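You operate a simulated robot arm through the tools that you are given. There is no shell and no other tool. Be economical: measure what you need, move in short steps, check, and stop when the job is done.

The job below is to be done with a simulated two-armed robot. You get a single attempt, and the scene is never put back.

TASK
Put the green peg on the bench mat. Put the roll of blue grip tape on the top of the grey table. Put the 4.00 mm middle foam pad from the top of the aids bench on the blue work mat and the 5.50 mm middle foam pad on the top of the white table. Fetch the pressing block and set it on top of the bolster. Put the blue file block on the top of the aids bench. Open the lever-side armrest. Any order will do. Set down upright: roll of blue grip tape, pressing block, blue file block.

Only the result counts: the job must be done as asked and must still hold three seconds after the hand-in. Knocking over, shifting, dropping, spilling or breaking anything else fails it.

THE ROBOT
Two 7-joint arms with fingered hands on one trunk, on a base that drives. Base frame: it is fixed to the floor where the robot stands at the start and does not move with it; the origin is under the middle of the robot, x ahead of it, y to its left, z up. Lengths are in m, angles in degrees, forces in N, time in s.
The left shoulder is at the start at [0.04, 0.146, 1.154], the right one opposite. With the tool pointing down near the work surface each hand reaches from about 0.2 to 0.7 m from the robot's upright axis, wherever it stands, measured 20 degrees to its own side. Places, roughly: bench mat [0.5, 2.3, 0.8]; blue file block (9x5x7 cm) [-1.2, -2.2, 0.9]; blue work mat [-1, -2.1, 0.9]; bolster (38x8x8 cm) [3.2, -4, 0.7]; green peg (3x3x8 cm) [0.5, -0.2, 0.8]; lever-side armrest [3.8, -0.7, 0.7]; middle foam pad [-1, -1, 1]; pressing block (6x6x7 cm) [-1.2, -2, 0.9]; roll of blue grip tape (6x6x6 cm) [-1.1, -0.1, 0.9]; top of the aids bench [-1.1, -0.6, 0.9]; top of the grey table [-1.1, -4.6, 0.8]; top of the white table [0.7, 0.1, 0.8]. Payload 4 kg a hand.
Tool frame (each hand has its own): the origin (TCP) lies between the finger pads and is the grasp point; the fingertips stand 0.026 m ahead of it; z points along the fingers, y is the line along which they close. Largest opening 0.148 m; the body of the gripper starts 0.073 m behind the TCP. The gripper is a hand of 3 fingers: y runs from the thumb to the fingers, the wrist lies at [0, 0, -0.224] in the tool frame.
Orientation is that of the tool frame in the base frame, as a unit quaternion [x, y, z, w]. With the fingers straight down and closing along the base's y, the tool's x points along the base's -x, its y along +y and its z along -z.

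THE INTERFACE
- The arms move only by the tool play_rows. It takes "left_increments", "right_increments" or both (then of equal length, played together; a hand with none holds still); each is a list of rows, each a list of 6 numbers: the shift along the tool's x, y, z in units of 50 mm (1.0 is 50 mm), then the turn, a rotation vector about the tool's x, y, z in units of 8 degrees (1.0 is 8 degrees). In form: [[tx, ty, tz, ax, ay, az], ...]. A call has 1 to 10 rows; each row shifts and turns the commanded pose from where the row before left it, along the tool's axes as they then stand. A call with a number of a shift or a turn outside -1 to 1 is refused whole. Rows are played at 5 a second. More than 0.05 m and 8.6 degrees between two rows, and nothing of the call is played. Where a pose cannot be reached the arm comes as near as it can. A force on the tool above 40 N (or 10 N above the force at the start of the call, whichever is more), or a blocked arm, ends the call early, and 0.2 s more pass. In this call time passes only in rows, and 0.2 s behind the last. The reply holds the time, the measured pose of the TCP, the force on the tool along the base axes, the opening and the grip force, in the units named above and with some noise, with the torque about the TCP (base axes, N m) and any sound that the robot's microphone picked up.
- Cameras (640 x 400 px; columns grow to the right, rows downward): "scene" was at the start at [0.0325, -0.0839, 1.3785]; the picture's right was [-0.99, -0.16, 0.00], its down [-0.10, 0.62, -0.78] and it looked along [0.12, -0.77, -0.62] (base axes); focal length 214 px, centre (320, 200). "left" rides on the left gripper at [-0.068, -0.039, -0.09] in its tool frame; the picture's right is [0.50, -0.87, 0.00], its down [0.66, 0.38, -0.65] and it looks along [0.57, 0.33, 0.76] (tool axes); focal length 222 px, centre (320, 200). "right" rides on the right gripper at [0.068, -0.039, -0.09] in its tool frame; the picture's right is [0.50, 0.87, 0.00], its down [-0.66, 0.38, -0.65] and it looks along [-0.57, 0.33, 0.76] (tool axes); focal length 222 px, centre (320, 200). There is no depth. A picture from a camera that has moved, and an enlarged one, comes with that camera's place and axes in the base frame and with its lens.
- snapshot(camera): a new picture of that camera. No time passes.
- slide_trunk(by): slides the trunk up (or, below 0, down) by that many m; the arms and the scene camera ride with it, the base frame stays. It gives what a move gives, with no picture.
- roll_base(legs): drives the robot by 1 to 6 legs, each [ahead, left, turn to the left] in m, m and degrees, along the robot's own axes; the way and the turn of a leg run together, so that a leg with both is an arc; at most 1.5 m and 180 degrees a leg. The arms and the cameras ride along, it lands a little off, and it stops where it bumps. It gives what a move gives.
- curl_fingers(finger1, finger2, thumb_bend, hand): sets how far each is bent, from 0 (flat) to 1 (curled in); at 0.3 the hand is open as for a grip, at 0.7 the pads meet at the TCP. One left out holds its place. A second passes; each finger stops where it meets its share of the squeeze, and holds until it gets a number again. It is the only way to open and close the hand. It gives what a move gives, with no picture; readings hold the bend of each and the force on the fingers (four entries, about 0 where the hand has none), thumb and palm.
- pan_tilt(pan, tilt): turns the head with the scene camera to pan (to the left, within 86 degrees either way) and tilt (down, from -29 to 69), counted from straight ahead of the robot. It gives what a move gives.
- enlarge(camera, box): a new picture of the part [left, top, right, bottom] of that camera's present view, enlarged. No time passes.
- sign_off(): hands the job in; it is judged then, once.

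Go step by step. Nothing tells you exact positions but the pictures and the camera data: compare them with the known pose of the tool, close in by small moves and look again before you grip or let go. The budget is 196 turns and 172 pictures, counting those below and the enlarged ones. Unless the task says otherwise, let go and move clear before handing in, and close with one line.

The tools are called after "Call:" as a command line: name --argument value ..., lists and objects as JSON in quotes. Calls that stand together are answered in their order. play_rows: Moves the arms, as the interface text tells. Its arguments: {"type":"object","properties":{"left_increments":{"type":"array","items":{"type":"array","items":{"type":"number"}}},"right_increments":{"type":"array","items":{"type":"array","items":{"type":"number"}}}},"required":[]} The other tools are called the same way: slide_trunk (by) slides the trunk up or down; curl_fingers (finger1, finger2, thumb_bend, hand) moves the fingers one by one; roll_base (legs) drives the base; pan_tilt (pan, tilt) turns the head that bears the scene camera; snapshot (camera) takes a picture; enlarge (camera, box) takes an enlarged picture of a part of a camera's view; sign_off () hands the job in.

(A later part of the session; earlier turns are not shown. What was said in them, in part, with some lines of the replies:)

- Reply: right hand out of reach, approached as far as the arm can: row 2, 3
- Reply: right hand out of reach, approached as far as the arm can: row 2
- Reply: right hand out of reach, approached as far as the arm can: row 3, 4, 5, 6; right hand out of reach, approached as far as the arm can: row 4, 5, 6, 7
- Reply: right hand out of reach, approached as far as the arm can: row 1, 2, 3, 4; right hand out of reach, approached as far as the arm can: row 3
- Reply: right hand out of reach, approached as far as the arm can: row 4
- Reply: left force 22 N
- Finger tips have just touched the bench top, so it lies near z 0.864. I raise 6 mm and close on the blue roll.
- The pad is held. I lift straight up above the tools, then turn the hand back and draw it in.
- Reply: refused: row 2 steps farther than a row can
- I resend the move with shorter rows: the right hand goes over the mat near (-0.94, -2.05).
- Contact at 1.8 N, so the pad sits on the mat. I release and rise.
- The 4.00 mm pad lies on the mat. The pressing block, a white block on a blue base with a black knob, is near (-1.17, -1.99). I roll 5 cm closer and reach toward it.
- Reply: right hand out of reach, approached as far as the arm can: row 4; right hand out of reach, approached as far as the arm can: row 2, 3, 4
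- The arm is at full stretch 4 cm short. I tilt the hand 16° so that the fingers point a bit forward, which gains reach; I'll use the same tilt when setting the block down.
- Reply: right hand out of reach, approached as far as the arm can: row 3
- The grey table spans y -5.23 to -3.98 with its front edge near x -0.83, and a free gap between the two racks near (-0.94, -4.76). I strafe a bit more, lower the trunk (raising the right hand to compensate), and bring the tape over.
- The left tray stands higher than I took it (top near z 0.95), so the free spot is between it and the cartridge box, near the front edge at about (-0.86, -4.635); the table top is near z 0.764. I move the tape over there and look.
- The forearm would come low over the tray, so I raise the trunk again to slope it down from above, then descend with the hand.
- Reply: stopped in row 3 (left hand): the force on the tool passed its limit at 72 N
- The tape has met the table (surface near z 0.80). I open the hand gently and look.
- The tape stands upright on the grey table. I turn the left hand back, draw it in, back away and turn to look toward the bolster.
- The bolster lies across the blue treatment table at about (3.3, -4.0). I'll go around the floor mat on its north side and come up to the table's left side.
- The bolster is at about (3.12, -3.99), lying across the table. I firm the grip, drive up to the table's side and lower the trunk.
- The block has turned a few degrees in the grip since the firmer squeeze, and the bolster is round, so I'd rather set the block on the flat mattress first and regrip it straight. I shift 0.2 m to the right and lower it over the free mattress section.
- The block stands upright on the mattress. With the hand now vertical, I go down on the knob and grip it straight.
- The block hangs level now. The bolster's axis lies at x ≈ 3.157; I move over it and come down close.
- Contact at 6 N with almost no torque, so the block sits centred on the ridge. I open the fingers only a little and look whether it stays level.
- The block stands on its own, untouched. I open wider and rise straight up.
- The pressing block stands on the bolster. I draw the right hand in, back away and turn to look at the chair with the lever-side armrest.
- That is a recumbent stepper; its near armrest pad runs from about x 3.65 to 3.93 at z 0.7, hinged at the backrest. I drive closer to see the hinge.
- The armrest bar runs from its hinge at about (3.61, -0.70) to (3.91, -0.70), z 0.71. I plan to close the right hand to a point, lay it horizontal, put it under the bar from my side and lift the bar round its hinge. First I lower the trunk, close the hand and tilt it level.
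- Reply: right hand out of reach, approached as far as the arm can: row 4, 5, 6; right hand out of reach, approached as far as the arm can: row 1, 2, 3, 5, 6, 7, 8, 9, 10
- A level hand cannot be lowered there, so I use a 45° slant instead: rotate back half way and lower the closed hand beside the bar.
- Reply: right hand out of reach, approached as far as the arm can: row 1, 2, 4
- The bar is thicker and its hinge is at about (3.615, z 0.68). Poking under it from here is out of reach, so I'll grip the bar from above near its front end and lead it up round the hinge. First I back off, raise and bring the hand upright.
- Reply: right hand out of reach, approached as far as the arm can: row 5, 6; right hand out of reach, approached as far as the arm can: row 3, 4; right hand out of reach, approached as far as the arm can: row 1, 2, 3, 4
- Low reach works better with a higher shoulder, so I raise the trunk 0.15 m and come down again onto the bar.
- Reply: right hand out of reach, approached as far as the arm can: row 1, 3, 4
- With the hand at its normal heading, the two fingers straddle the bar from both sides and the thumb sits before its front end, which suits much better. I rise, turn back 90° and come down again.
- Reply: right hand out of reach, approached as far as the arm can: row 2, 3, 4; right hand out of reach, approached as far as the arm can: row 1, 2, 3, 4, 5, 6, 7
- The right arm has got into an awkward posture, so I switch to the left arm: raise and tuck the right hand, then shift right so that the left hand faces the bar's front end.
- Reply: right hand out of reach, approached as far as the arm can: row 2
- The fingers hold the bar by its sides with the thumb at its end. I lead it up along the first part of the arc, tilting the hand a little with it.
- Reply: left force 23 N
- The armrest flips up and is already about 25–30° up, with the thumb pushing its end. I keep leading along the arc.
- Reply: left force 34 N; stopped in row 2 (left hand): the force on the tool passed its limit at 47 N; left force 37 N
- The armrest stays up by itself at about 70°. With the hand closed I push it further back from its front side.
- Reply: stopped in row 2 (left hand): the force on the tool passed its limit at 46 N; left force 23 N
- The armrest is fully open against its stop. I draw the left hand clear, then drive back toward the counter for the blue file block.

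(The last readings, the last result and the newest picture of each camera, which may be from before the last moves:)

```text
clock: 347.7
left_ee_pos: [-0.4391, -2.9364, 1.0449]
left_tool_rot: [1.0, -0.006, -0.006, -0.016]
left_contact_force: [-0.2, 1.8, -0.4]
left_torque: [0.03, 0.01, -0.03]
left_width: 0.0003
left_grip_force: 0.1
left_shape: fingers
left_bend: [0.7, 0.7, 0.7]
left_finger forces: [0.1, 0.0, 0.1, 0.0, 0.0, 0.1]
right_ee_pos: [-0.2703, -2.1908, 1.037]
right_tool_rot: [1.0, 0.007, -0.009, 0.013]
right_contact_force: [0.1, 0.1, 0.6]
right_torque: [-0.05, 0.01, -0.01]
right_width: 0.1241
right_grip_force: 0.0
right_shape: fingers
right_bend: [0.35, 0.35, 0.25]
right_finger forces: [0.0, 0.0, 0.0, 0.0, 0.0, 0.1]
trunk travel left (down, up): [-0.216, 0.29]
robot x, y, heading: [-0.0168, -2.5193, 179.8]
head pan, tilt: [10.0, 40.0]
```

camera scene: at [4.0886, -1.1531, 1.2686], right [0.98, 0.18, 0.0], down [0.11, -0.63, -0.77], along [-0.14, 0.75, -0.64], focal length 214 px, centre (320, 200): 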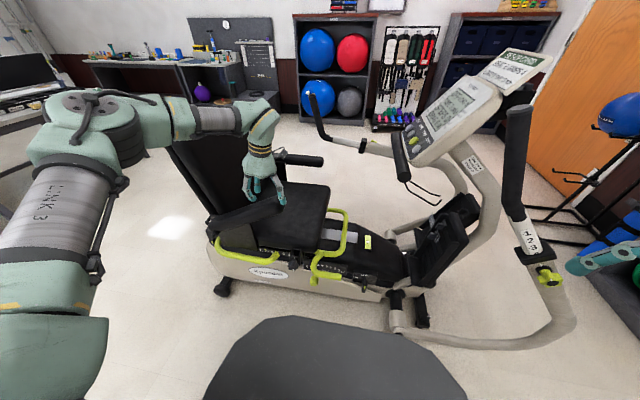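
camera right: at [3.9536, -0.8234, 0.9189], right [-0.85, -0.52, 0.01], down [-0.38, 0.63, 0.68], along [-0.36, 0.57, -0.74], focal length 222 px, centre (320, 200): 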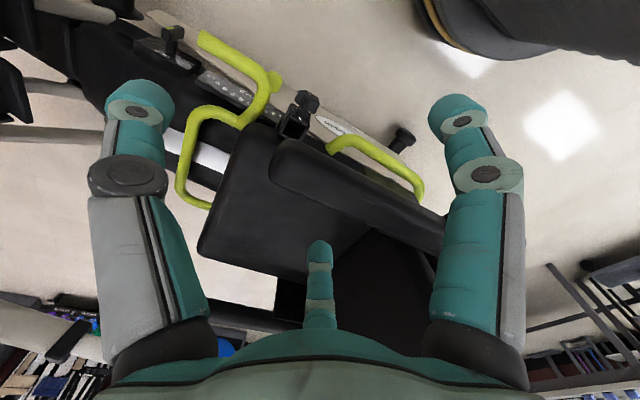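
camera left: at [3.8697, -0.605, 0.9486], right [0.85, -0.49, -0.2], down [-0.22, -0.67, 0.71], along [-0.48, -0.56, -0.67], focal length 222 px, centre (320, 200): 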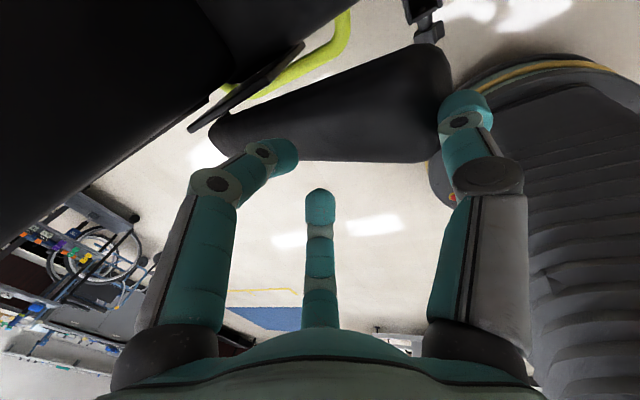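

Call:
roll_base --legs '[[0, -0.53, 0], [0.52, 0, 0]]'

Call:
slide_trunk --by 0.1

Call:
curl_fingers --hand "left" --finger1 0.46 --finger2 0.46 --thumb_bend 0.46

Call:
play_rows --left_increments '[[0, 0, 0, 0, -0.85, 0], [0, 0, 0, 0, -0.85, 0], [0, 0, 0, 0, -0.85, 0], [-0.5, -0.56, 0.6, 0, 0, 0], [-0.5, -0.56, 0.6, 0, 0, 0], [-0.5, -0.56, 0.6, 0, 0, 0], [-0.5, -0.56, 0.6, 0, 0, 0], [-0.5, -0.56, 0.6, 0, 0, 0], [-0.4, -0.4, 0.4, 0, 0, 0]]'

Call:
snapshot --camera "left"

```text
clock: 353.4
left_ee_pos: [-0.9583, -2.4073, 1.045]
left_tool_rot: [1.0, -0.005, -0.008, -0.016]
left_contact_force: [0.5, -1.0, 0.4]
left_torque: [0.0, -0.01, 0.0]
left_width: 0.0001
left_grip_force: 0.0
left_shape: fingers
left_bend: [0.7, 0.7, 0.7]
left_finger forces: [0.0, 0.1, 0.0, 0.0, 0.0, 0.0]
right_ee_pos: [-0.789, -1.6617, 1.036]
right_tool_rot: [1.0, 0.008, -0.009, 0.013]
right_contact_force: [-0.6, -0.8, -0.2]
right_torque: [0.02, -0.01, -0.01]
right_width: 0.1242
right_grip_force: 0.1
right_shape: fingers
right_bend: [0.35, 0.35, 0.25]
right_finger forces: [0.1, 0.1, 0.0, 0.0, 0.1, 0.1]
trunk travel left (down, up): [-0.216, 0.29]
robot x, y, heading: [-0.5351, -1.9914, 179.9]
head pan, tilt: [10.0, 40.0]
```

```text
clock: 354.7
left_ee_pos: [-0.9583, -2.4086, 1.1444]
left_tool_rot: [1.0, -0.005, -0.007, -0.016]
left_contact_force: [0.7, 0.6, -1.0]
left_torque: [0.01, -0.02, 0.02]
left_width: 0.0001
left_grip_force: 0.1
left_shape: fingers
left_bend: [0.7, 0.7, 0.7]
left_finger forces: [0.0, 0.0, 0.0, 0.1, 0.0, 0.0]
right_ee_pos: [-0.7881, -1.6618, 1.1357]
right_tool_rot: [1.0, 0.007, -0.009, 0.013]
right_contact_force: [-0.9, -0.4, -0.1]
right_torque: [-0.01, 0.02, -0.02]
right_width: 0.1241
right_grip_force: 0.1
right_shape: fingers
right_bend: [0.35, 0.35, 0.25]
right_finger forces: [0.1, 0.0, 0.1, 0.0, 0.1, 0.0]
trunk travel left (down, up): [-0.316, 0.19]
robot x, y, heading: [-0.537, -1.9906, 179.9]
head pan, tilt: [10.0, 40.0]
```

```text
clock: 355.7
left_ee_pos: [-0.9574, -2.4087, 1.1443]
left_tool_rot: [1.0, -0.005, -0.008, -0.016]
left_contact_force: [0.8, -0.5, 0.5]
left_torque: [-0.04, 0.01, 0.0]
left_width: 0.0745
left_grip_force: 0.0
left_shape: fingers
left_bend: [0.46, 0.46, 0.46]
left_finger forces: [0.0, 0.0, 0.1, 0.0, 0.1, 0.0]
right_ee_pos: [-0.7884, -1.6623, 1.1351]
right_tool_rot: [1.0, 0.008, -0.009, 0.013]
right_contact_force: [-0.2, -0.3, 0.1]
right_torque: [0.0, 0.0, -0.01]
right_width: 0.1241
right_grip_force: 0.2
right_shape: fingers
right_bend: [0.35, 0.35, 0.25]
right_finger forces: [0.0, 0.1, 0.0, 0.0, 0.1, 0.0]
trunk travel left (down, up): [-0.316, 0.19]
robot x, y, heading: [-0.5373, -1.9906, 179.6]
head pan, tilt: [10.0, 40.0]
```

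```text
clock: 357.7
left_ee_pos: [-1.1541, -2.2405, 1.0431]
left_tool_rot: [0.983, -0.002, -0.184, -0.015]
left_contact_force: [-0.3, 1.0, 0.4]
left_torque: [0.01, 0.0, -0.03]
left_width: 0.0749
left_grip_force: 0.1
left_shape: fingers
left_bend: [0.46, 0.46, 0.46]
left_finger forces: [0.1, 0.0, 0.1, 0.0, 0.0, 0.0]
right_ee_pos: [-0.7895, -1.6615, 1.1355]
right_tool_rot: [1.0, 0.007, -0.008, 0.013]
right_contact_force: [-0.4, 0.7, 0.6]
right_torque: [-0.03, 0.03, -0.04]
right_width: 0.1243
right_grip_force: 0.1
right_shape: fingers
right_bend: [0.35, 0.35, 0.25]
right_finger forces: [0.0, 0.0, 0.0, 0.0, 0.0, 0.1]
trunk travel left (down, up): [-0.316, 0.19]
robot x, y, heading: [-0.5399, -1.9924, 179.6]
head pan, tilt: [10.0, 40.0]
```

```text
13 pictures are left
camera left: at [-1.1838, -2.2035, 1.1525], right [0.47, 0.87, -0.15], down [0.84, -0.4, 0.36], along [0.25, -0.3, -0.92], focal length 222 px, centre (320, 200)
```

left: 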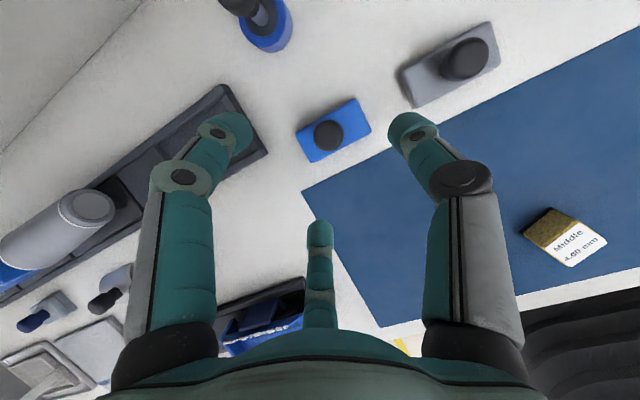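

Call:
play_rows --left_increments '[[0.11, -0.02, 0.79, 0, 0, 0], [0.11, -0.02, 0.79, 0, 0, 0], [0.11, -0.03, 0.6, 0, 0, 0]]'

Call:
snapshot --camera "left"

```text
clock: 358.5
left_ee_pos: [-1.1767, -2.2351, 0.9353]
left_tool_rot: [0.983, -0.002, -0.184, -0.017]
left_contact_force: [-0.3, 0.1, -0.3]
left_torque: [0.0, 0.01, 0.0]
left_width: 0.0751
left_grip_force: 0.0
left_shape: fingers
left_bend: [0.46, 0.46, 0.46]
left_finger forces: [0.0, 0.0, 0.1, 0.1, 0.1, 0.1]
right_ee_pos: [-0.7897, -1.6629, 1.1353]
right_tool_rot: [1.0, 0.007, -0.009, 0.013]
right_contact_force: [-0.5, 0.3, -0.7]
right_torque: [0.01, 0.01, 0.02]
right_width: 0.1242
right_grip_force: 0.2
right_shape: fingers
right_bend: [0.35, 0.35, 0.25]
right_finger forces: [0.0, 0.0, 0.0, 0.0, 0.0, 0.1]
trunk travel left (down, up): [-0.316, 0.19]
robot x, y, heading: [-0.5344, -1.9919, 179.7]
head pan, tilt: [10.0, 40.0]
```

```text
12 pictures are left
camera left: at [-1.206, -2.1977, 1.0452], right [0.47, 0.87, -0.15], down [0.84, -0.4, 0.36], along [0.25, -0.3, -0.92], focal length 222 px, centre (320, 200)
```

left: 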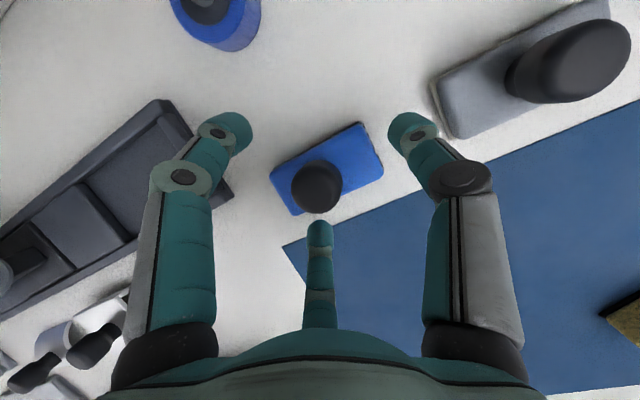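

Call:
play_rows --left_increments '[[-0.02, 0, 0.22, 0, 0, 0]]'

Call:
curl_fingers --hand "left" --finger1 0.72 --finger2 0.72 --thumb_bend 0.72

Call:
play_rows --left_increments '[[-0.1, 0, -0.27, 0, 0, 0], [-0.28, 0, -0.75, 0, 0, 0], [-0.28, 0, -0.75, 0, 0, 0], [-0.28, 0, -0.75, 0, 0, 0], [-0.28, 0, -0.75, 0, 0, 0], [-0.28, 0, -0.75, 0, 0, 0]]'

Call:
snapshot --camera "left"

```text
clock: 358.9
left_ee_pos: [-1.1822, -2.2339, 0.9256]
left_tool_rot: [0.983, -0.002, -0.183, -0.016]
left_contact_force: [-0.3, 0.3, 0.1]
left_torque: [-0.03, -0.03, -0.01]
left_width: 0.0751
left_grip_force: 0.3
left_shape: fingers
left_bend: [0.46, 0.46, 0.46]
left_finger forces: [0.1, 0.1, 0.0, 0.0, 0.1, 0.1]
right_ee_pos: [-0.7894, -1.6617, 1.1363]
right_tool_rot: [1.0, 0.008, -0.009, 0.013]
right_contact_force: [0.0, -0.3, 0.8]
right_torque: [0.01, 0.0, 0.05]
right_width: 0.1244
right_grip_force: 0.1
right_shape: fingers
right_bend: [0.35, 0.35, 0.25]
right_finger forces: [0.0, 0.0, 0.1, 0.0, 0.0, 0.0]
trunk travel left (down, up): [-0.316, 0.19]
robot x, y, heading: [-0.5399, -1.9907, 179.9]
head pan, tilt: [10.0, 40.0]
```

```text
clock: 359.9
left_ee_pos: [-1.1822, -2.2338, 0.9251]
left_tool_rot: [0.983, -0.003, -0.184, -0.016]
left_contact_force: [0.9, 1.1, -0.3]
left_torque: [0.0, -0.07, 0.03]
left_width: 0.0212
left_grip_force: 14.4
left_shape: fingers
left_bend: [0.61, 0.61, 0.66]
left_finger forces: [9.2, 9.8, 0.0, 0.1, 10.0, 0.0]
right_ee_pos: [-0.7882, -1.6618, 1.1351]
right_tool_rot: [1.0, 0.007, -0.01, 0.013]
right_contact_force: [0.5, 0.0, -0.1]
right_torque: [0.03, 0.02, -0.04]
right_width: 0.1243
right_grip_force: 0.0
right_shape: fingers
right_bend: [0.35, 0.35, 0.25]
right_finger forces: [0.0, 0.1, 0.0, 0.0, 0.0, 0.0]
trunk travel left (down, up): [-0.316, 0.19]
robot x, y, heading: [-0.5359, -1.9909, 179.9]
head pan, tilt: [10.0, 40.0]
```

```text
clock: 361.3
left_ee_pos: [-1.1792, -2.2429, 1.1432]
left_tool_rot: [0.983, -0.002, -0.183, -0.017]
left_contact_force: [0.0, 0.1, -1.4]
left_torque: [0.01, -0.03, -0.03]
left_width: 0.0211
left_grip_force: 14.6
left_shape: fingers
left_bend: [0.61, 0.61, 0.66]
left_finger forces: [9.4, 8.8, 0.0, 0.1, 9.8, 0.1]
right_ee_pos: [-0.7887, -1.6613, 1.1354]
right_tool_rot: [1.0, 0.007, -0.01, 0.013]
right_contact_force: [0.9, 0.6, -0.9]
right_torque: [-0.01, 0.0, 0.0]
right_width: 0.1243
right_grip_force: 0.1
right_shape: fingers
right_bend: [0.35, 0.35, 0.25]
right_finger forces: [0.0, 0.0, 0.0, 0.0, 0.1, 0.1]
trunk travel left (down, up): [-0.316, 0.19]
robot x, y, heading: [-0.5353, -1.9884, 180.0]
head pan, tilt: [10.0, 40.0]
```

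```text
11 pictures are left
camera left: at [-1.2081, -2.2047, 1.2518], right [0.48, 0.87, -0.15], down [0.84, -0.4, 0.36], along [0.25, -0.3, -0.92], focal length 222 px, centre (320, 200)
```

left: 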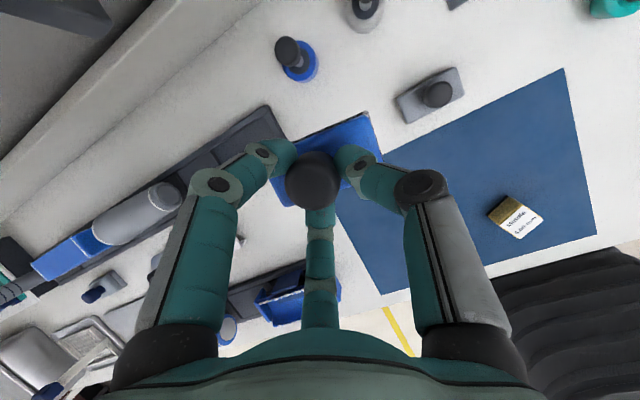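

Call:
play_rows --left_increments '[[0.84, 0, -0.31, 0, 0, 0], [0.84, 0, -0.31, 0, 0, 0], [0.84, 0, -0.31, 0, 0, 0], [0.84, 0, -0.31, 0, 0, 0], [0.84, 0, -0.31, 0, 0, 0], [0.84, 0, -0.31, 0, 0, 0]]'

Call:
roll_base --legs '[[-0.05, 0, 0], [0, -1.12, 0]]'

Call:
pan_tilt --pan 15 --tilt 42

Call:
snapshot --camera "scene"

```text
clock: 362.7
left_ee_pos: [-0.9108, -2.2463, 1.1361]
left_tool_rot: [0.983, -0.003, -0.185, -0.018]
left_contact_force: [0.1, 0.0, -1.3]
left_torque: [0.0, 0.0, 0.0]
left_width: 0.021
left_grip_force: 13.9
left_shape: fingers
left_bend: [0.61, 0.61, 0.66]
left_finger forces: [9.4, 8.7, 0.1, 0.0, 9.7, 0.0]
right_ee_pos: [-0.7876, -1.6622, 1.136]
right_tool_rot: [1.0, 0.007, -0.009, 0.013]
right_contact_force: [-0.1, -0.9, 0.4]
right_torque: [0.0, 0.03, 0.0]
right_width: 0.1243
right_grip_force: 0.0
right_shape: fingers
right_bend: [0.35, 0.35, 0.25]
right_finger forces: [0.0, 0.0, 0.1, 0.0, 0.0, 0.0]
trunk travel left (down, up): [-0.316, 0.19]
robot x, y, heading: [-0.5391, -1.9879, 179.9]
head pan, tilt: [10.0, 40.0]
```

```text
clock: 368.9
left_ee_pos: [-0.8584, -1.1273, 1.135]
left_tool_rot: [0.983, -0.003, -0.184, -0.016]
left_contact_force: [0.8, -0.2, -1.0]
left_torque: [0.01, -0.02, 0.03]
left_width: 0.021
left_grip_force: 14.1
left_shape: fingers
left_bend: [0.61, 0.61, 0.66]
left_finger forces: [9.3, 8.7, 0.0, 0.1, 9.7, 0.0]
right_ee_pos: [-0.7331, -0.5452, 1.136]
right_tool_rot: [1.0, 0.006, -0.01, 0.012]
right_contact_force: [0.3, -0.8, 0.2]
right_torque: [0.02, 0.05, -0.02]
right_width: 0.1243
right_grip_force: 0.1
right_shape: fingers
right_bend: [0.35, 0.35, 0.25]
right_finger forces: [0.0, 0.0, 0.1, 0.0, 0.0, 0.0]
trunk travel left (down, up): [-0.316, 0.19]
robot x, y, heading: [-0.4844, -0.8742, 179.6]
head pan, tilt: [10.0, 40.0]
```

```text
clock: 369.6
left_ee_pos: [-0.8593, -1.1275, 1.1352]
left_tool_rot: [0.983, -0.004, -0.183, -0.016]
left_contact_force: [0.3, 0.9, -1.5]
left_torque: [-0.02, -0.04, 0.0]
left_width: 0.021
left_grip_force: 14.2
left_shape: fingers
left_bend: [0.61, 0.61, 0.66]
left_finger forces: [9.4, 8.7, 0.0, 0.0, 9.7, 0.1]
right_ee_pos: [-0.7339, -0.5438, 1.1344]
right_tool_rot: [1.0, 0.006, -0.008, 0.012]
right_contact_force: [-0.2, 0.3, 0.2]
right_torque: [0.02, 0.0, 0.0]
right_width: 0.124
right_grip_force: 0.1
right_shape: fingers
right_bend: [0.35, 0.35, 0.25]
right_finger forces: [0.1, 0.1, 0.0, 0.0, 0.0, 0.0]
trunk travel left (down, up): [-0.316, 0.19]
robot x, y, heading: [-0.4806, -0.8713, 180.0]
head pan, tilt: [15.0, 42.0]
```

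```text
10 pictures are left
camera scene: at [-0.5854, -0.8925, 1.3645], right [-0.25, 0.97, 0.0], down [0.65, 0.17, -0.74], along [-0.72, -0.19, -0.67], focal length 214 px, centre (320, 200)
```

scene: 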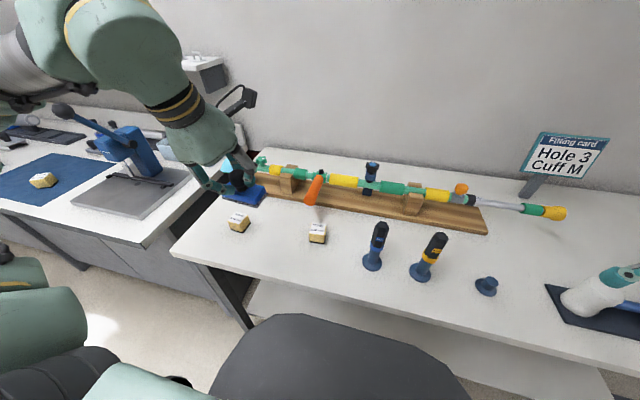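

I set the file block down just in front of the gap between the 5.50 and 8.50 pads, at about (-0.89, -1.11).

Call:
play_rows --left_increments '[[0.156, -0.07, 0.774, 0, 0, 0], [0.156, -0.07, 0.774, 0, 0, 0], [0.156, -0.07, 0.774, 0, 0, 0], [0.156, -0.07, 0.774, 0, 0, 0], [0.156, -0.07, 0.774, 0, 0, 0]]'

Call:
snapshot --camera "left"

```text
clock: 370.8
left_ee_pos: [-0.8925, -1.1033, 0.9397]
left_tool_rot: [0.983, -0.003, -0.184, -0.017]
left_contact_force: [0.1, -0.2, -1.4]
left_torque: [-0.01, -0.03, -0.01]
left_width: 0.0209
left_grip_force: 13.4
left_shape: fingers
left_bend: [0.61, 0.61, 0.66]
left_finger forces: [9.2, 8.5, 0.0, 0.0, 9.5, 0.0]
right_ee_pos: [-0.734, -0.5441, 1.136]
right_tool_rot: [1.0, 0.006, -0.008, 0.013]
right_contact_force: [-0.5, 0.8, 0.3]
right_torque: [0.03, -0.01, -0.01]
right_width: 0.1242
right_grip_force: 0.2
right_shape: fingers
right_bend: [0.35, 0.35, 0.25]
right_finger forces: [0.0, 0.1, 0.1, 0.1, 0.0, 0.1]
trunk travel left (down, up): [-0.316, 0.19]
robot x, y, heading: [-0.481, -0.8745, 179.8]
head pan, tilt: [15.0, 42.0]
```

```text
9 pictures are left
camera left: at [-0.9217, -1.0657, 1.0501], right [0.48, 0.87, -0.15], down [0.84, -0.4, 0.36], along [0.25, -0.3, -0.92], focal length 222 px, centre (320, 200)
```

left: 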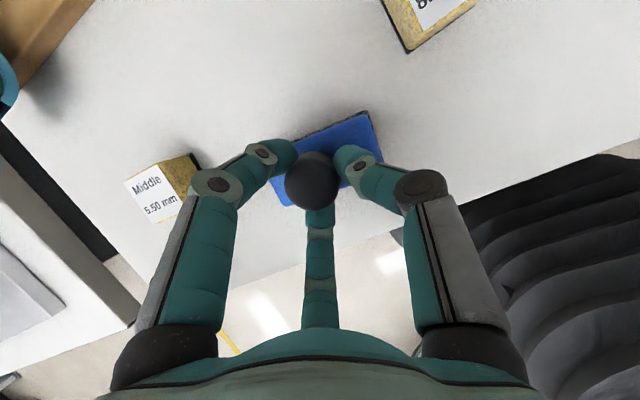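

Call:
play_rows --left_increments '[[0.021, 0, 0.056, 0, 0, 0], [0.021, 0, 0.056, 0, 0, 0], [0.021, 0, 0.056, 0, 0, 0], [0.014, 0, 0.037, 0, 0, 0]]'

```text
clock: 371.8
left_ee_pos: [-0.8924, -1.1022, 0.9306]
left_tool_rot: [0.983, -0.003, -0.184, -0.017]
left_contact_force: [0.3, -0.4, -1.0]
left_torque: [0.01, 0.03, 0.0]
left_width: 0.0207
left_grip_force: 13.3
left_shape: fingers
left_bend: [0.61, 0.61, 0.66]
left_finger forces: [9.3, 8.4, 0.0, 0.0, 9.5, 0.1]
right_ee_pos: [-0.7344, -0.5443, 1.1351]
right_tool_rot: [1.0, 0.006, -0.008, 0.013]
right_contact_force: [0.0, -0.1, -0.5]
right_torque: [0.02, 0.0, 0.01]
right_width: 0.1242
right_grip_force: 0.0
right_shape: fingers
right_bend: [0.35, 0.35, 0.25]
right_finger forces: [0.0, 0.1, 0.1, 0.0, 0.0, 0.1]
trunk travel left (down, up): [-0.316, 0.19]
robot x, y, heading: [-0.4825, -0.8711, 179.4]
head pan, tilt: [15.0, 42.0]
```

Call:
play_rows --left_increments '[[0.014, 0, 0.037, 0, 0, 0], [0.014, 0, 0.037, 0, 0, 0], [0.014, 0, 0.037, 0, 0, 0]]'

```text
clock: 372.6
left_ee_pos: [-0.8913, -1.1021, 0.9254]
left_tool_rot: [0.983, -0.004, -0.185, -0.018]
left_contact_force: [-0.2, -0.3, 4.0]
left_torque: [-0.1, 0.0, 0.07]
left_width: 0.0208
left_grip_force: 14.7
left_shape: fingers
left_bend: [0.61, 0.62, 0.66]
left_finger forces: [10.0, 9.7, 0.1, 0.0, 10.4, 0.1]
right_ee_pos: [-0.7335, -0.5443, 1.136]
right_tool_rot: [1.0, 0.006, -0.009, 0.013]
right_contact_force: [0.5, -1.1, 0.4]
right_torque: [0.02, -0.03, 0.0]
right_width: 0.1244
right_grip_force: 0.1
right_shape: fingers
right_bend: [0.35, 0.35, 0.25]
right_finger forces: [0.0, 0.1, 0.0, 0.1, 0.0, 0.0]
trunk travel left (down, up): [-0.316, 0.19]
robot x, y, heading: [-0.4805, -0.8754, 179.4]
head pan, tilt: [15.0, 42.0]
```

Contact at 4 N. I open slightly, lift a touch, then open wide and rise.

Call:
curl_fingers --hand "left" --finger1 0.56 --finger2 0.56 --thumb_bend 0.56

Call:
play_rows --left_increments '[[-0.04, 0, -0.1, 0, 0, 0], [-0.04, 0, -0.1, 0, 0, 0]]'

Call:
curl_fingers --hand "left" --finger1 0.42 --finger2 0.42 --thumb_bend 0.42

Call:
play_rows --left_increments '[[-0.14, 0, -0.37, 0, 0, 0], [-0.28, 0, -0.75, 0, 0, 0], [-0.28, 0, -0.75, 0, 0, 0], [-0.28, 0, -0.75, 0, 0, 0], [0, 0, 0, 0, 0.9, 0], [0, 0, 0, 0, 0.9, 0], [0, 0, 0, 0, 0.85, 0]]'

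Call:
snapshot --camera "left"

```text
clock: 373.6
left_ee_pos: [-0.8922, -1.1021, 0.9245]
left_tool_rot: [0.983, -0.004, -0.184, -0.017]
left_contact_force: [-0.6, 0.3, 0.1]
left_torque: [0.0, 0.03, -0.01]
left_width: 0.0415
left_grip_force: 0.0
left_shape: fingers
left_bend: [0.56, 0.56, 0.56]
left_finger forces: [0.1, 0.1, 0.1, 0.0, 0.0, 0.0]
right_ee_pos: [-0.7338, -0.544, 1.1349]
right_tool_rot: [1.0, 0.006, -0.009, 0.013]
right_contact_force: [-0.1, 0.2, -0.3]
right_torque: [0.02, -0.01, -0.01]
right_width: 0.124
right_grip_force: 0.1
right_shape: fingers
right_bend: [0.35, 0.35, 0.25]
right_finger forces: [0.0, 0.0, 0.0, 0.0, 0.0, 0.0]
trunk travel left (down, up): [-0.316, 0.19]
robot x, y, heading: [-0.4834, -0.8727, 179.7]
head pan, tilt: [15.0, 42.0]
```

```text
clock: 374.2
left_ee_pos: [-0.8918, -1.1027, 0.9365]
left_tool_rot: [0.983, -0.002, -0.183, -0.016]
left_contact_force: [-0.1, 0.1, 0.6]
left_torque: [-0.03, 0.0, 0.0]
left_width: 0.0419
left_grip_force: 0.1
left_shape: fingers
left_bend: [0.56, 0.56, 0.56]
left_finger forces: [0.0, 0.0, 0.1, 0.0, 0.0, 0.0]
right_ee_pos: [-0.7348, -0.5451, 1.1352]
right_tool_rot: [1.0, 0.006, -0.01, 0.013]
right_contact_force: [0.1, -0.3, -0.5]
right_torque: [0.01, -0.01, 0.02]
right_width: 0.1244
right_grip_force: 0.1
right_shape: fingers
right_bend: [0.35, 0.35, 0.25]
right_finger forces: [0.0, 0.0, 0.0, 0.0, 0.0, 0.0]
trunk travel left (down, up): [-0.316, 0.19]
robot x, y, heading: [-0.4839, -0.875, 179.8]
head pan, tilt: [15.0, 42.0]
```

```text
clock: 375.2
left_ee_pos: [-0.8906, -1.1026, 0.9357]
left_tool_rot: [0.983, -0.004, -0.183, -0.017]
left_contact_force: [-0.6, 0.1, 0.5]
left_torque: [0.01, 0.03, 0.01]
left_width: 0.088
left_grip_force: 0.0
left_shape: fingers
left_bend: [0.42, 0.42, 0.42]
left_finger forces: [0.0, 0.0, 0.0, 0.0, 0.0, 0.1]
right_ee_pos: [-0.7335, -0.5442, 1.1359]
right_tool_rot: [1.0, 0.007, -0.01, 0.013]
right_contact_force: [-0.5, 0.3, 0.2]
right_torque: [0.01, 0.0, -0.04]
right_width: 0.1244
right_grip_force: 0.3
right_shape: fingers
right_bend: [0.35, 0.35, 0.25]
right_finger forces: [0.0, 0.0, 0.0, 0.1, 0.0, 0.1]
trunk travel left (down, up): [-0.316, 0.19]
robot x, y, heading: [-0.4838, -0.8752, 179.7]
head pan, tilt: [15.0, 42.0]
```

```text
clock: 376.8
left_ee_pos: [-0.891, -1.1075, 1.0764]
left_tool_rot: [1.0, -0.007, 0.001, -0.016]
left_contact_force: [0.3, 0.6, 0.0]
left_torque: [-0.02, 0.02, -0.02]
left_width: 0.0881
left_grip_force: 0.0
left_shape: fingers
left_bend: [0.42, 0.42, 0.42]
left_finger forces: [0.1, 0.0, 0.0, 0.0, 0.0, 0.1]
right_ee_pos: [-0.7347, -0.5444, 1.1337]
right_tool_rot: [1.0, 0.005, -0.008, 0.012]
right_contact_force: [-0.3, 0.6, 0.0]
right_torque: [0.01, 0.0, 0.02]
right_width: 0.1244
right_grip_force: 0.0
right_shape: fingers
right_bend: [0.35, 0.35, 0.25]
right_finger forces: [0.0, 0.1, 0.0, 0.0, 0.0, 0.0]
trunk travel left (down, up): [-0.316, 0.19]
robot x, y, heading: [-0.4835, -0.8748, 179.6]
head pan, tilt: [15.0, 42.0]
```

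```text
8 pictures are left
camera left: at [-0.9562, -1.0684, 1.1666], right [0.51, 0.86, 0.03], down [0.65, -0.41, 0.64], along [0.56, -0.31, -0.77], focal length 222 px, centre (320, 200)
```

left: 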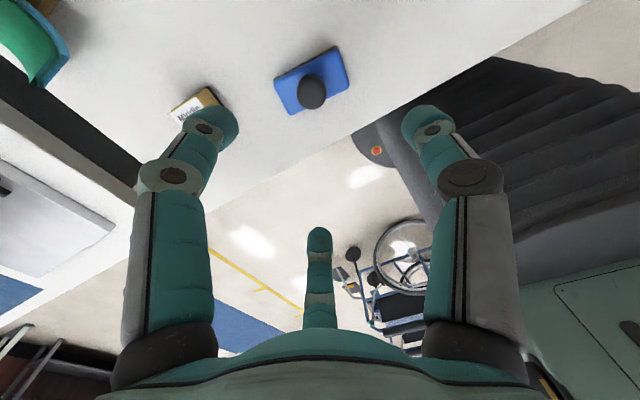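

The file block stands on the aids bench. Now the left hand goes over the 5.50 mm pad.

Call:
play_rows --left_increments '[[-0.3, 0.63, 0.4, 0, 0, 0], [-0.3, 0.63, 0.4, 0, 0, 0], [-0.3, 0.63, 0.4, 0, 0, 0], [-0.32, 0.64, 0.5, 0, 0, 0]]'

Call:
snapshot --camera "left"

```text
clock: 377.8
left_ee_pos: [-0.9515, -1.2302, 0.9862]
left_tool_rot: [1.0, -0.006, 0.0, -0.016]
left_contact_force: [0.5, -0.4, -0.1]
left_torque: [-0.01, -0.02, 0.01]
left_width: 0.0881
left_grip_force: 0.1
left_shape: fingers
left_bend: [0.42, 0.42, 0.42]
left_finger forces: [0.1, 0.1, 0.0, 0.0, 0.1, 0.0]
right_ee_pos: [-0.7349, -0.5461, 1.1348]
right_tool_rot: [1.0, 0.006, -0.009, 0.012]
right_contact_force: [-0.5, 0.5, -0.7]
right_torque: [0.03, -0.02, 0.02]
right_width: 0.1243
right_grip_force: 0.0
right_shape: fingers
right_bend: [0.35, 0.35, 0.25]
right_finger forces: [0.0, 0.0, 0.0, 0.0, 0.1, 0.0]
trunk travel left (down, up): [-0.316, 0.19]
robot x, y, heading: [-0.4837, -0.872, 179.8]
head pan, tilt: [15.0, 42.0]
```

```text
7 pictures are left
camera left: at [-1.0185, -1.1924, 1.0767], right [0.51, 0.86, 0.03], down [0.65, -0.41, 0.64], along [0.56, -0.31, -0.77], focal length 222 px, centre (320, 200)
```

left: 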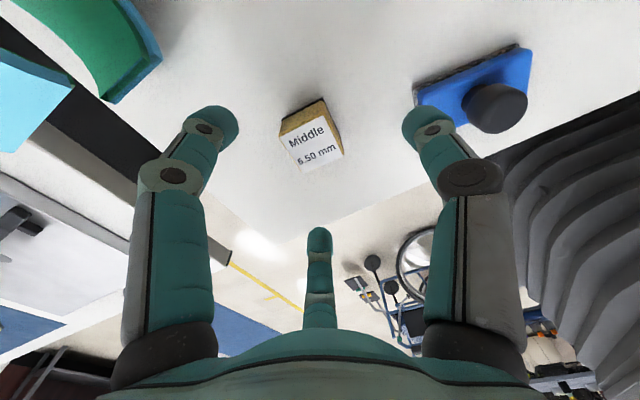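

Call:
play_rows --left_increments '[[0.06, 0.1, 0.6, 0, 0, 0], [0, 0, 0.6, 0, 0, 0], [0, 0, 0.52, 0, 0, 0]]'

Call:
curl_fingers --hand "left" --finger1 0.65 --finger2 0.65 --thumb_bend 0.65

Call:
play_rows --left_increments '[[0, 0, -0.3, 0, 0, 0], [0, 0, -0.8, 0, 0, 0], [0, 0, -0.9, 0, 0, 0], [0, 0, -0.9, 0, 0, 0], [0, 0, -0.9, 0, 0, 0], [0, 0, -0.9, 0, 0, 0]]'

Call:
snapshot --camera "left"

```text
clock: 378.6
left_ee_pos: [-0.9493, -1.233, 0.9]
left_tool_rot: [1.0, -0.006, -0.001, -0.015]
left_contact_force: [0.5, 0.3, 0.5]
left_torque: [-0.04, 0.0, 0.0]
left_width: 0.0881
left_grip_force: 0.0
left_shape: fingers
left_bend: [0.42, 0.42, 0.42]
left_finger forces: [0.1, 0.1, 0.1, 0.1, 0.0, 0.0]
right_ee_pos: [-0.7341, -0.545, 1.1357]
right_tool_rot: [1.0, 0.007, -0.009, 0.013]
right_contact_force: [0.0, -0.1, 0.2]
right_torque: [0.0, -0.01, -0.02]
right_width: 0.1241
right_grip_force: 0.0
right_shape: fingers
right_bend: [0.35, 0.35, 0.25]
right_finger forces: [0.0, 0.1, 0.0, 0.1, 0.0, 0.1]
trunk travel left (down, up): [-0.316, 0.19]
robot x, y, heading: [-0.4782, -0.8716, 179.9]
head pan, tilt: [15.0, 42.0]
```

```text
clock: 379.6
left_ee_pos: [-0.9498, -1.2327, 0.9011]
left_tool_rot: [1.0, -0.006, -0.001, -0.016]
left_contact_force: [0.0, 0.0, -0.5]
left_torque: [0.01, -0.02, 0.06]
left_width: 0.0324
left_grip_force: 8.4
left_shape: fingers
left_bend: [0.57, 0.57, 0.62]
left_finger forces: [6.3, 6.5, 0.0, 0.1, 4.9, 0.0]
right_ee_pos: [-0.7338, -0.5451, 1.1357]
right_tool_rot: [1.0, 0.006, -0.01, 0.013]
right_contact_force: [0.2, 0.0, 0.6]
right_torque: [0.01, 0.02, 0.0]
right_width: 0.1243
right_grip_force: 0.1
right_shape: fingers
right_bend: [0.35, 0.35, 0.25]
right_finger forces: [0.0, 0.0, 0.0, 0.0, 0.1, 0.0]
trunk travel left (down, up): [-0.316, 0.19]
robot x, y, heading: [-0.4839, -0.874, 179.7]
head pan, tilt: [15.0, 42.0]
```

```text
clock: 381.0
left_ee_pos: [-0.9497, -1.2403, 1.1362]
left_tool_rot: [1.0, -0.006, 0.0, -0.016]
left_contact_force: [0.6, -0.3, 0.4]
left_torque: [-0.04, -0.03, -0.04]
left_width: 0.0322
left_grip_force: 8.2
left_shape: fingers
left_bend: [0.57, 0.57, 0.62]
left_finger forces: [6.2, 6.3, 0.1, 0.0, 4.7, 0.0]
right_ee_pos: [-0.7349, -0.5431, 1.1345]
right_tool_rot: [1.0, 0.007, -0.009, 0.013]
right_contact_force: [-0.6, 0.7, -0.4]
right_torque: [0.0, -0.01, 0.02]
right_width: 0.1242
right_grip_force: 0.0
right_shape: fingers
right_bend: [0.35, 0.35, 0.25]
right_finger forces: [0.1, 0.1, 0.0, 0.1, 0.1, 0.0]
trunk travel left (down, up): [-0.316, 0.19]
robot x, y, heading: [-0.4807, -0.8727, 179.4]
head pan, tilt: [15.0, 42.0]
```

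```text
6 pictures are left
camera left: at [-1.0158, -1.2009, 1.2261], right [0.51, 0.86, 0.03], down [0.65, -0.41, 0.64], along [0.56, -0.31, -0.77], focal length 222 px, centre (320, 200)
```

left: 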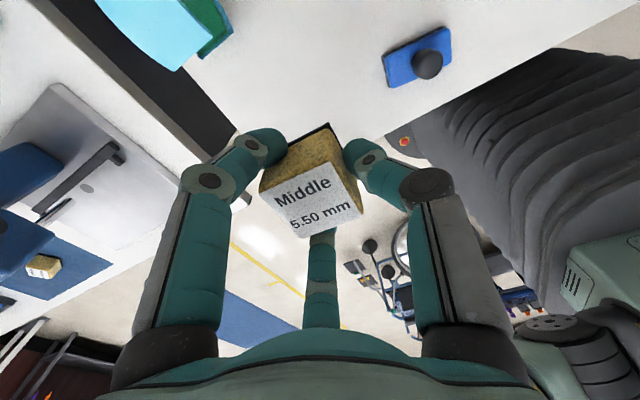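

The 5.50 mm pad is held. I draw the hand in and drive round to the white table.

Call:
play_rows --left_increments '[[0.85, 0, 0, 0, 0, 0], [0.85, 0, 0, 0, 0, 0], [0.85, 0, 0, 0, 0, 0], [0.85, -0.2, 0, 0, 0, 0]]'

Call:
roll_base --legs '[[-0.2, 0, 0], [0, -0.98, 0], [0, 0, -180], [0.3, 0, 0]]'

Call:
pan_tilt --pan 12 --tilt 48

Call:
snapshot --camera "scene"

```text
clock: 382.0
left_ee_pos: [-0.7786, -1.2324, 1.1347]
left_tool_rot: [1.0, -0.006, -0.001, -0.016]
left_contact_force: [0.1, 0.0, -0.7]
left_torque: [-0.05, 0.04, 0.01]
left_width: 0.0323
left_grip_force: 9.0
left_shape: fingers
left_bend: [0.57, 0.57, 0.62]
left_finger forces: [6.3, 6.4, 0.0, 0.0, 4.8, 0.1]
right_ee_pos: [-0.733, -0.5442, 1.1355]
right_tool_rot: [1.0, 0.007, -0.01, 0.013]
right_contact_force: [-0.2, 0.5, 1.2]
right_torque: [-0.02, 0.01, -0.02]
right_width: 0.1241
right_grip_force: 0.1
right_shape: fingers
right_bend: [0.35, 0.35, 0.25]
right_finger forces: [0.0, 0.1, 0.1, 0.0, 0.0, 0.1]
trunk travel left (down, up): [-0.316, 0.19]
robot x, y, heading: [-0.482, -0.873, 179.7]
head pan, tilt: [15.0, 42.0]
```

```text
clock: 397.3
left_ee_pos: [0.3284, 0.4444, 1.1355]
left_tool_rot: [0.024, 1.0, -0.016, 0.0]
left_contact_force: [-0.3, 0.1, 0.0]
left_torque: [-0.02, 0.0, 0.01]
left_width: 0.0314
left_grip_force: 8.9
left_shape: fingers
left_bend: [0.57, 0.57, 0.62]
left_finger forces: [6.2, 6.1, 0.0, 0.0, 4.4, 0.0]
right_ee_pos: [0.2597, -0.2408, 1.1356]
right_tool_rot: [0.013, 1.0, 0.012, 0.01]
right_contact_force: [-0.7, -0.1, 1.0]
right_torque: [-0.04, 0.01, 0.01]
right_width: 0.1242
right_grip_force: 0.1
right_shape: fingers
right_bend: [0.35, 0.35, 0.25]
right_finger forces: [0.1, 0.0, 0.0, 0.0, 0.1, 0.1]
trunk travel left (down, up): [-0.316, 0.19]
robot x, y, heading: [0.0217, 0.0937, -2.4]
head pan, tilt: [15.0, 42.0]
```

```text
clock: 398.0
left_ee_pos: [0.3298, 0.4447, 1.1344]
left_tool_rot: [0.023, 1.0, -0.016, -0.001]
left_contact_force: [0.4, 0.2, 0.1]
left_torque: [-0.03, 0.0, 0.0]
left_width: 0.0314
left_grip_force: 7.9
left_shape: fingers
left_bend: [0.57, 0.57, 0.62]
left_finger forces: [6.3, 6.2, 0.1, 0.0, 4.3, 0.0]
right_ee_pos: [0.2602, -0.2413, 1.1351]
right_tool_rot: [0.012, 1.0, 0.013, 0.009]
right_contact_force: [-0.6, -0.5, -0.5]
right_torque: [0.02, 0.01, 0.02]
right_width: 0.1241
right_grip_force: 0.0
right_shape: fingers
right_bend: [0.35, 0.35, 0.25]
right_finger forces: [0.0, 0.1, 0.0, 0.0, 0.0, 0.0]
trunk travel left (down, up): [-0.316, 0.19]
robot x, y, heading: [0.0197, 0.0945, -2.1]
head pan, tilt: [12.0, 48.0]
```

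```text
5 pictures are left
camera scene: at [0.117, 0.1096, 1.3559], right [0.17, -0.99, 0.0], down [-0.73, -0.12, -0.67], along [0.66, 0.11, -0.74], focal length 214 px, centre (320, 200)
```

scene: 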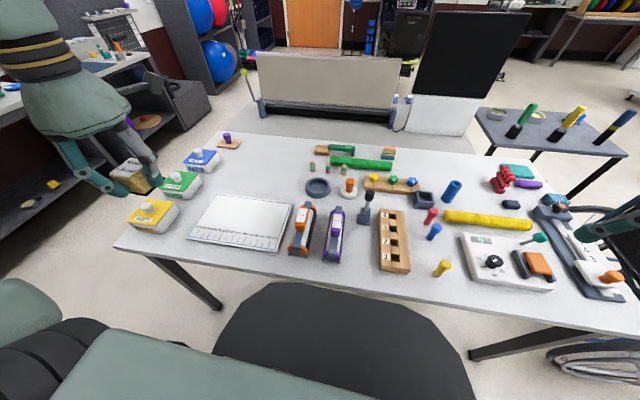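

The roomiest free patch of the white table is toward its left back, near (0.79, 0.48), best reached from the table's left end. I drive round there.

Call:
roll_base --legs '[[-0.32, 0, 2], [0, 1.12, 0], [0.84, 0, 0], [0, 0, -90], [0.1, 0, 0]]'

Call:
slide_trunk --by -0.08

Call:
pan_tilt --pan 15 --tilt 48

Call:
snapshot --camera "scene"

```text
clock: 414.1
left_ee_pos: [0.8936, 0.8226, 1.1356]
left_tool_rot: [0.714, 0.7, -0.013, -0.01]
left_contact_force: [0.4, -0.3, 0.3]
left_torque: [-0.02, 0.01, 0.02]
left_width: 0.0312
left_grip_force: 8.4
left_shape: fingers
left_bend: [0.57, 0.57, 0.62]
left_finger forces: [6.2, 6.2, 0.1, 0.1, 4.1, 0.0]
right_ee_pos: [0.2058, 0.8726, 1.1363]
right_tool_rot: [0.705, 0.709, 0.003, 0.016]
right_contact_force: [0.9, -0.1, -0.8]
right_torque: [0.0, -0.02, -0.01]
right_width: 0.1244
right_grip_force: 0.1
right_shape: fingers
right_bend: [0.35, 0.35, 0.25]
right_finger forces: [0.1, 0.1, 0.0, 0.0, 0.0, 0.1]
trunk travel left (down, up): [-0.316, 0.19]
robot x, y, heading: [0.5331, 1.1216, -90.9]
head pan, tilt: [12.0, 48.0]
```

```text
clock: 415.3
left_ee_pos: [0.8925, 0.8226, 1.0551]
left_tool_rot: [0.713, 0.7, -0.012, -0.011]
left_contact_force: [0.8, -0.2, 0.0]
left_torque: [-0.01, -0.02, -0.03]
left_width: 0.0312
left_grip_force: 8.4
left_shape: fingers
left_bend: [0.57, 0.57, 0.62]
left_finger forces: [6.2, 6.3, 0.1, 0.0, 4.1, 0.0]
right_ee_pos: [0.2045, 0.8716, 1.0559]
right_tool_rot: [0.705, 0.709, 0.002, 0.016]
right_contact_force: [-0.6, 0.2, 0.0]
right_torque: [0.03, 0.0, 0.02]
right_width: 0.1244
right_grip_force: 0.1
right_shape: fingers
right_bend: [0.35, 0.35, 0.25]
right_finger forces: [0.0, 0.1, 0.1, 0.0, 0.0, 0.0]
trunk travel left (down, up): [-0.236, 0.27]
robot x, y, heading: [0.5334, 1.122, -90.5]
head pan, tilt: [12.0, 48.0]
```

```text
clock: 415.9
left_ee_pos: [0.8918, 0.8229, 1.0559]
left_tool_rot: [0.714, 0.7, -0.011, -0.01]
left_contact_force: [0.0, -0.4, 0.5]
left_torque: [-0.02, 0.0, -0.02]
left_width: 0.0312
left_grip_force: 8.2
left_shape: fingers
left_bend: [0.57, 0.57, 0.62]
left_finger forces: [6.2, 6.2, 0.0, 0.0, 4.1, 0.1]
right_ee_pos: [0.2051, 0.8735, 1.056]
right_tool_rot: [0.704, 0.71, 0.002, 0.016]
right_contact_force: [0.1, 0.6, 0.4]
right_torque: [0.02, -0.01, 0.01]
right_width: 0.124
right_grip_force: 0.1
right_shape: fingers
right_bend: [0.35, 0.35, 0.25]
right_finger forces: [0.0, 0.1, 0.0, 0.1, 0.0, 0.0]
trunk travel left (down, up): [-0.236, 0.27]
robot x, y, heading: [0.5362, 1.1215, -90.6]
head pan, tilt: [15.0, 48.0]
```

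```text
4 pictures are left
camera scene: at [0.5527, 1.0264, 1.2769], right [-0.97, -0.25, 0.0], down [-0.18, 0.72, -0.67], along [0.17, -0.65, -0.74], focal length 214 px, centre (320, 200)
```

scene: 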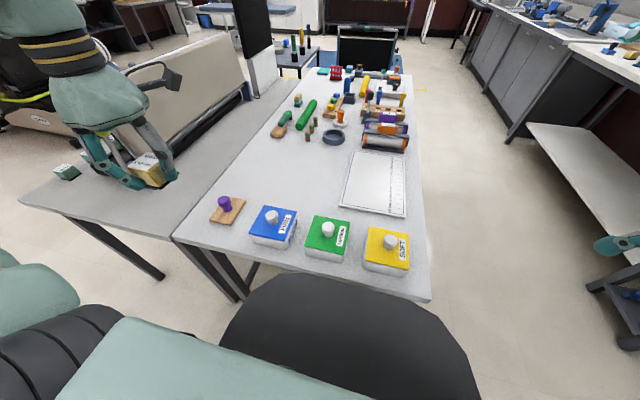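

Call:
play_rows --left_increments '[[-0.646, -0.224, 0.3, 0, 0, 0], [-0.646, -0.224, 0.3, 0, 0, 0], [-0.646, -0.224, 0.3, 0, 0, 0], [-0.646, -0.224, 0.3, 0, 0, 0], [-0.646, -0.224, 0.3, 0, 0, 0], [-0.646, -0.224, 0.3, 0, 0, 0], [-0.646, -0.224, 0.3, 0, 0, 0], [-0.646, -0.224, 0.3, 0, 0, 0], [-0.646, -0.224, 0.3, 0, 0, 0], [-0.646, -0.224, 0.3, 0, 0, 0]]'

Call:
snapshot --camera "left"

```text
clock: 418.1
left_ee_pos: [0.7674, 0.4995, 0.9081]
left_tool_rot: [0.714, 0.7, -0.011, -0.011]
left_contact_force: [-0.7, -0.8, -0.1]
left_torque: [-0.02, 0.0, 0.0]
left_width: 0.0312
left_grip_force: 7.8
left_shape: fingers
left_bend: [0.57, 0.57, 0.62]
left_finger forces: [6.2, 6.1, 0.0, 0.0, 4.0, 0.1]
right_ee_pos: [0.2037, 0.8729, 1.0562]
right_tool_rot: [0.705, 0.709, 0.004, 0.015]
right_contact_force: [-0.3, -0.4, 0.3]
right_torque: [0.0, -0.05, 0.05]
right_width: 0.1242
right_grip_force: 0.1
right_shape: fingers
right_bend: [0.35, 0.35, 0.25]
right_finger forces: [0.0, 0.0, 0.1, 0.0, 0.1, 0.0]
trunk travel left (down, up): [-0.236, 0.27]
robot x, y, heading: [0.5355, 1.1223, -90.5]
head pan, tilt: [15.0, 48.0]
```

```text
3 pictures are left
camera left: at [0.7319, 0.4354, 1.0], right [-0.86, 0.52, 0.03], down [0.41, 0.65, 0.64], along [0.31, 0.56, -0.77], focal length 222 px, centre (320, 200)
```

left: 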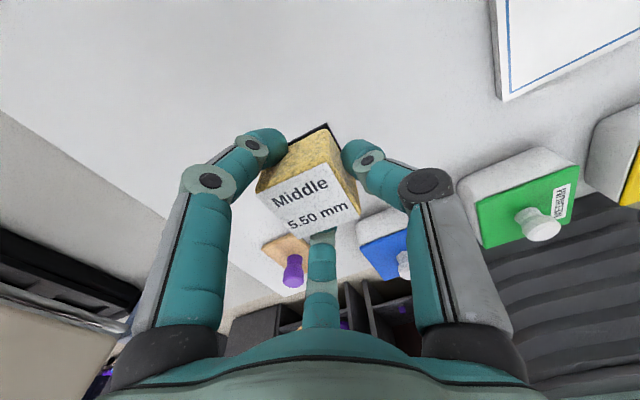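

Call:
play_rows --left_increments '[[0, 0, 0.8, 0, 0, 0], [0, 0, 0.8, 0, 0, 0], [0, 0, 0.7, 0, 0, 0]]'

Call:
play_rows --left_increments '[[0, 0, 0.07, 0, 0, 0], [0, 0, 0.07, 0, 0, 0]]'

```text
clock: 418.9
left_ee_pos: [0.7658, 0.5023, 0.7962]
left_tool_rot: [0.713, 0.701, -0.014, -0.01]
left_contact_force: [0.3, 1.9, 6.0]
left_torque: [0.03, -0.11, -0.02]
left_width: 0.0307
left_grip_force: 9.4
left_shape: fingers
left_bend: [0.57, 0.57, 0.62]
left_finger forces: [7.1, 7.5, 0.0, 0.1, 4.6, 0.1]
right_ee_pos: [0.2048, 0.8746, 1.0564]
right_tool_rot: [0.705, 0.709, 0.002, 0.016]
right_contact_force: [0.2, 0.1, 0.0]
right_torque: [-0.02, 0.02, -0.01]
right_width: 0.1243
right_grip_force: 0.0
right_shape: fingers
right_bend: [0.35, 0.35, 0.25]
right_finger forces: [0.0, 0.1, 0.0, 0.1, 0.1, 0.0]
trunk travel left (down, up): [-0.236, 0.27]
robot x, y, heading: [0.536, 1.121, -90.7]
head pan, tilt: [15.0, 48.0]
```

```text
clock: 419.5
left_ee_pos: [0.765, 0.5021, 0.7941]
left_tool_rot: [0.713, 0.701, -0.015, -0.009]
left_contact_force: [1.8, 1.1, 29.9]
left_torque: [0.19, -0.31, 0.0]
left_width: 0.0303
left_grip_force: 14.8
left_shape: fingers
left_bend: [0.57, 0.57, 0.63]
left_finger forces: [9.8, 15.7, 0.0, 0.1, 5.6, 0.0]
right_ee_pos: [0.2024, 0.8761, 1.0576]
right_tool_rot: [0.705, 0.709, 0.001, 0.017]
right_contact_force: [-0.2, 0.1, -0.5]
right_torque: [0.0, -0.01, -0.01]
right_width: 0.1244
right_grip_force: 0.0
right_shape: fingers
right_bend: [0.35, 0.35, 0.25]
right_finger forces: [0.0, 0.0, 0.0, 0.0, 0.0, 0.1]
trunk travel left (down, up): [-0.236, 0.27]
robot x, y, heading: [0.5355, 1.1208, -90.7]
head pan, tilt: [15.0, 48.0]
```

The pad is firmly on the table (contact at TCP z 0.796). I ease up a few millimetres, release and rise.

Call:
play_rows --left_increments '[[0, 0, -0.08, 0, 0, 0]]'

Call:
curl_fingers --hand "left" --finger1 0.45 --finger2 0.45 --thumb_bend 0.45

Call:
play_rows --left_increments '[[0, 0, -0.5, 0, 0, 0], [0, 0, -0.9, 0, 0, 0], [0, 0, -0.9, 0, 0, 0], [0, 0, -0.9, 0, 0, 0], [0, 0, -0.9, 0, 0, 0]]'

Call:
snapshot --camera "left"

```text
clock: 419.9
left_ee_pos: [0.764, 0.5023, 0.7934]
left_tool_rot: [0.714, 0.7, -0.013, -0.009]
left_contact_force: [-0.4, -2.8, 19.6]
left_torque: [-0.12, -0.12, 0.0]
left_width: 0.0303
left_grip_force: 10.9
left_shape: fingers
left_bend: [0.57, 0.57, 0.63]
left_finger forces: [9.1, 7.6, 0.1, 0.1, 5.8, 0.0]
right_ee_pos: [0.2041, 0.8744, 1.0571]
right_tool_rot: [0.705, 0.709, 0.002, 0.017]
right_contact_force: [-0.1, -1.4, -0.1]
right_torque: [0.01, 0.01, -0.02]
right_width: 0.1241
right_grip_force: 0.2
right_shape: fingers
right_bend: [0.35, 0.35, 0.25]
right_finger forces: [0.0, 0.1, 0.0, 0.0, 0.0, 0.0]
trunk travel left (down, up): [-0.236, 0.27]
robot x, y, heading: [0.5375, 1.1224, -90.8]
head pan, tilt: [15.0, 48.0]
```

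```text
clock: 420.9
left_ee_pos: [0.7645, 0.5034, 0.7933]
left_tool_rot: [0.713, 0.701, -0.013, -0.01]
left_contact_force: [-4.3, -2.7, 20.4]
left_torque: [0.55, -0.4, 0.04]
left_width: 0.0778
left_grip_force: 9.7
left_shape: fingers
left_bend: [0.45, 0.49, 0.45]
left_finger forces: [0.5, 19.2, 0.0, 0.0, 0.1, 0.0]
right_ee_pos: [0.2037, 0.8742, 1.0563]
right_tool_rot: [0.706, 0.708, 0.001, 0.016]
right_contact_force: [-0.3, 0.1, 0.2]
right_torque: [-0.01, -0.01, -0.01]
right_width: 0.1243
right_grip_force: 0.2
right_shape: fingers
right_bend: [0.35, 0.35, 0.25]
right_finger forces: [0.0, 0.1, 0.0, 0.0, 0.1, 0.0]
trunk travel left (down, up): [-0.236, 0.27]
robot x, y, heading: [0.5369, 1.1236, -90.7]
head pan, tilt: [15.0, 48.0]
```

```text
clock: 422.1
left_ee_pos: [0.7728, 0.5027, 0.9985]
left_tool_rot: [0.714, 0.7, -0.011, -0.01]
left_contact_force: [-0.6, 0.2, 0.3]
left_torque: [-0.02, 0.0, 0.01]
left_width: 0.0781
left_grip_force: 0.2
left_shape: fingers
left_bend: [0.45, 0.45, 0.45]
left_finger forces: [0.0, 0.1, 0.0, 0.0, 0.1, 0.1]
right_ee_pos: [0.2039, 0.8744, 1.0565]
right_tool_rot: [0.705, 0.709, 0.002, 0.016]
right_contact_force: [0.3, 0.3, -0.5]
right_torque: [-0.02, -0.02, 0.04]
right_width: 0.1239
right_grip_force: 0.0
right_shape: fingers
right_bend: [0.35, 0.35, 0.25]
right_finger forces: [0.0, 0.1, 0.0, 0.0, 0.0, 0.1]
trunk travel left (down, up): [-0.236, 0.27]
robot x, y, heading: [0.5345, 1.1226, -90.7]
head pan, tilt: [15.0, 48.0]
```

```text
2 pictures are left
camera left: at [0.7358, 0.4374, 1.0896], right [-0.86, 0.52, 0.03], down [0.41, 0.65, 0.64], along [0.31, 0.56, -0.77], focal length 222 px, centre (320, 200)
```

left: 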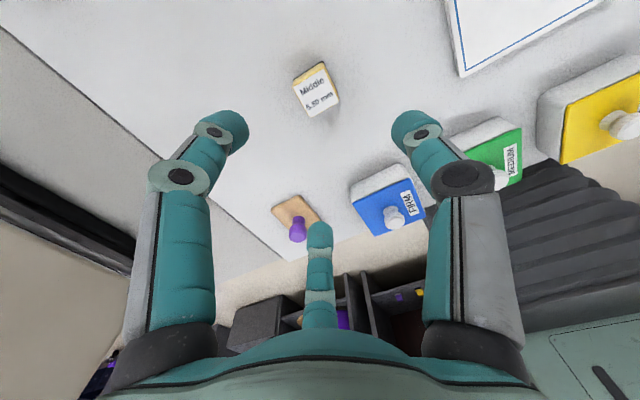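

The 5.50 mm pad lies on the white table. I draw the hand back clear of the table and hand in.

Call:
play_rows --left_increments '[[0.7, 0.1, -0.5, 0, 0, 0], [0.8, 0.2, -0.3, 0, 0, 0], [0.8, 0.3, 0, 0, 0, 0], [0.8, 0.3, 0, 0, 0, 0], [0.8, 0.3, 0, 0, 0, 0], [0.8, 0.3, 0, 0, 0, 0]]'

Call:
sign_off

```text
clock: 423.5
left_ee_pos: [0.8537, 0.7364, 1.0347]
left_tool_rot: [0.714, 0.7, -0.013, -0.011]
left_contact_force: [-1.1, 0.7, -0.7]
left_torque: [-0.01, 0.06, 0.04]
left_width: 0.0784
left_grip_force: 0.2
left_shape: fingers
left_bend: [0.45, 0.45, 0.45]
left_finger forces: [0.0, 0.1, 0.0, 0.0, 0.0, 0.0]
right_ee_pos: [0.2061, 0.8737, 1.0565]
right_tool_rot: [0.705, 0.709, 0.001, 0.016]
right_contact_force: [-0.5, 0.8, 0.5]
right_torque: [-0.01, -0.02, -0.02]
right_width: 0.1243
right_grip_force: 0.1
right_shape: fingers
right_bend: [0.35, 0.35, 0.25]
right_finger forces: [0.0, 0.0, 0.0, 0.0, 0.0, 0.0]
trunk travel left (down, up): [-0.236, 0.27]
robot x, y, heading: [0.5339, 1.1172, -90.4]
head pan, tilt: [15.0, 48.0]
```

```text
The job is handed in.
```

The job is handed in: the peg, tape roll, both foam pads, pressing block and file block are where you asked, and the armrest is open to its stop; each was seen in place right after its move, but I did not go back to re-check the earlier ones before handing in.
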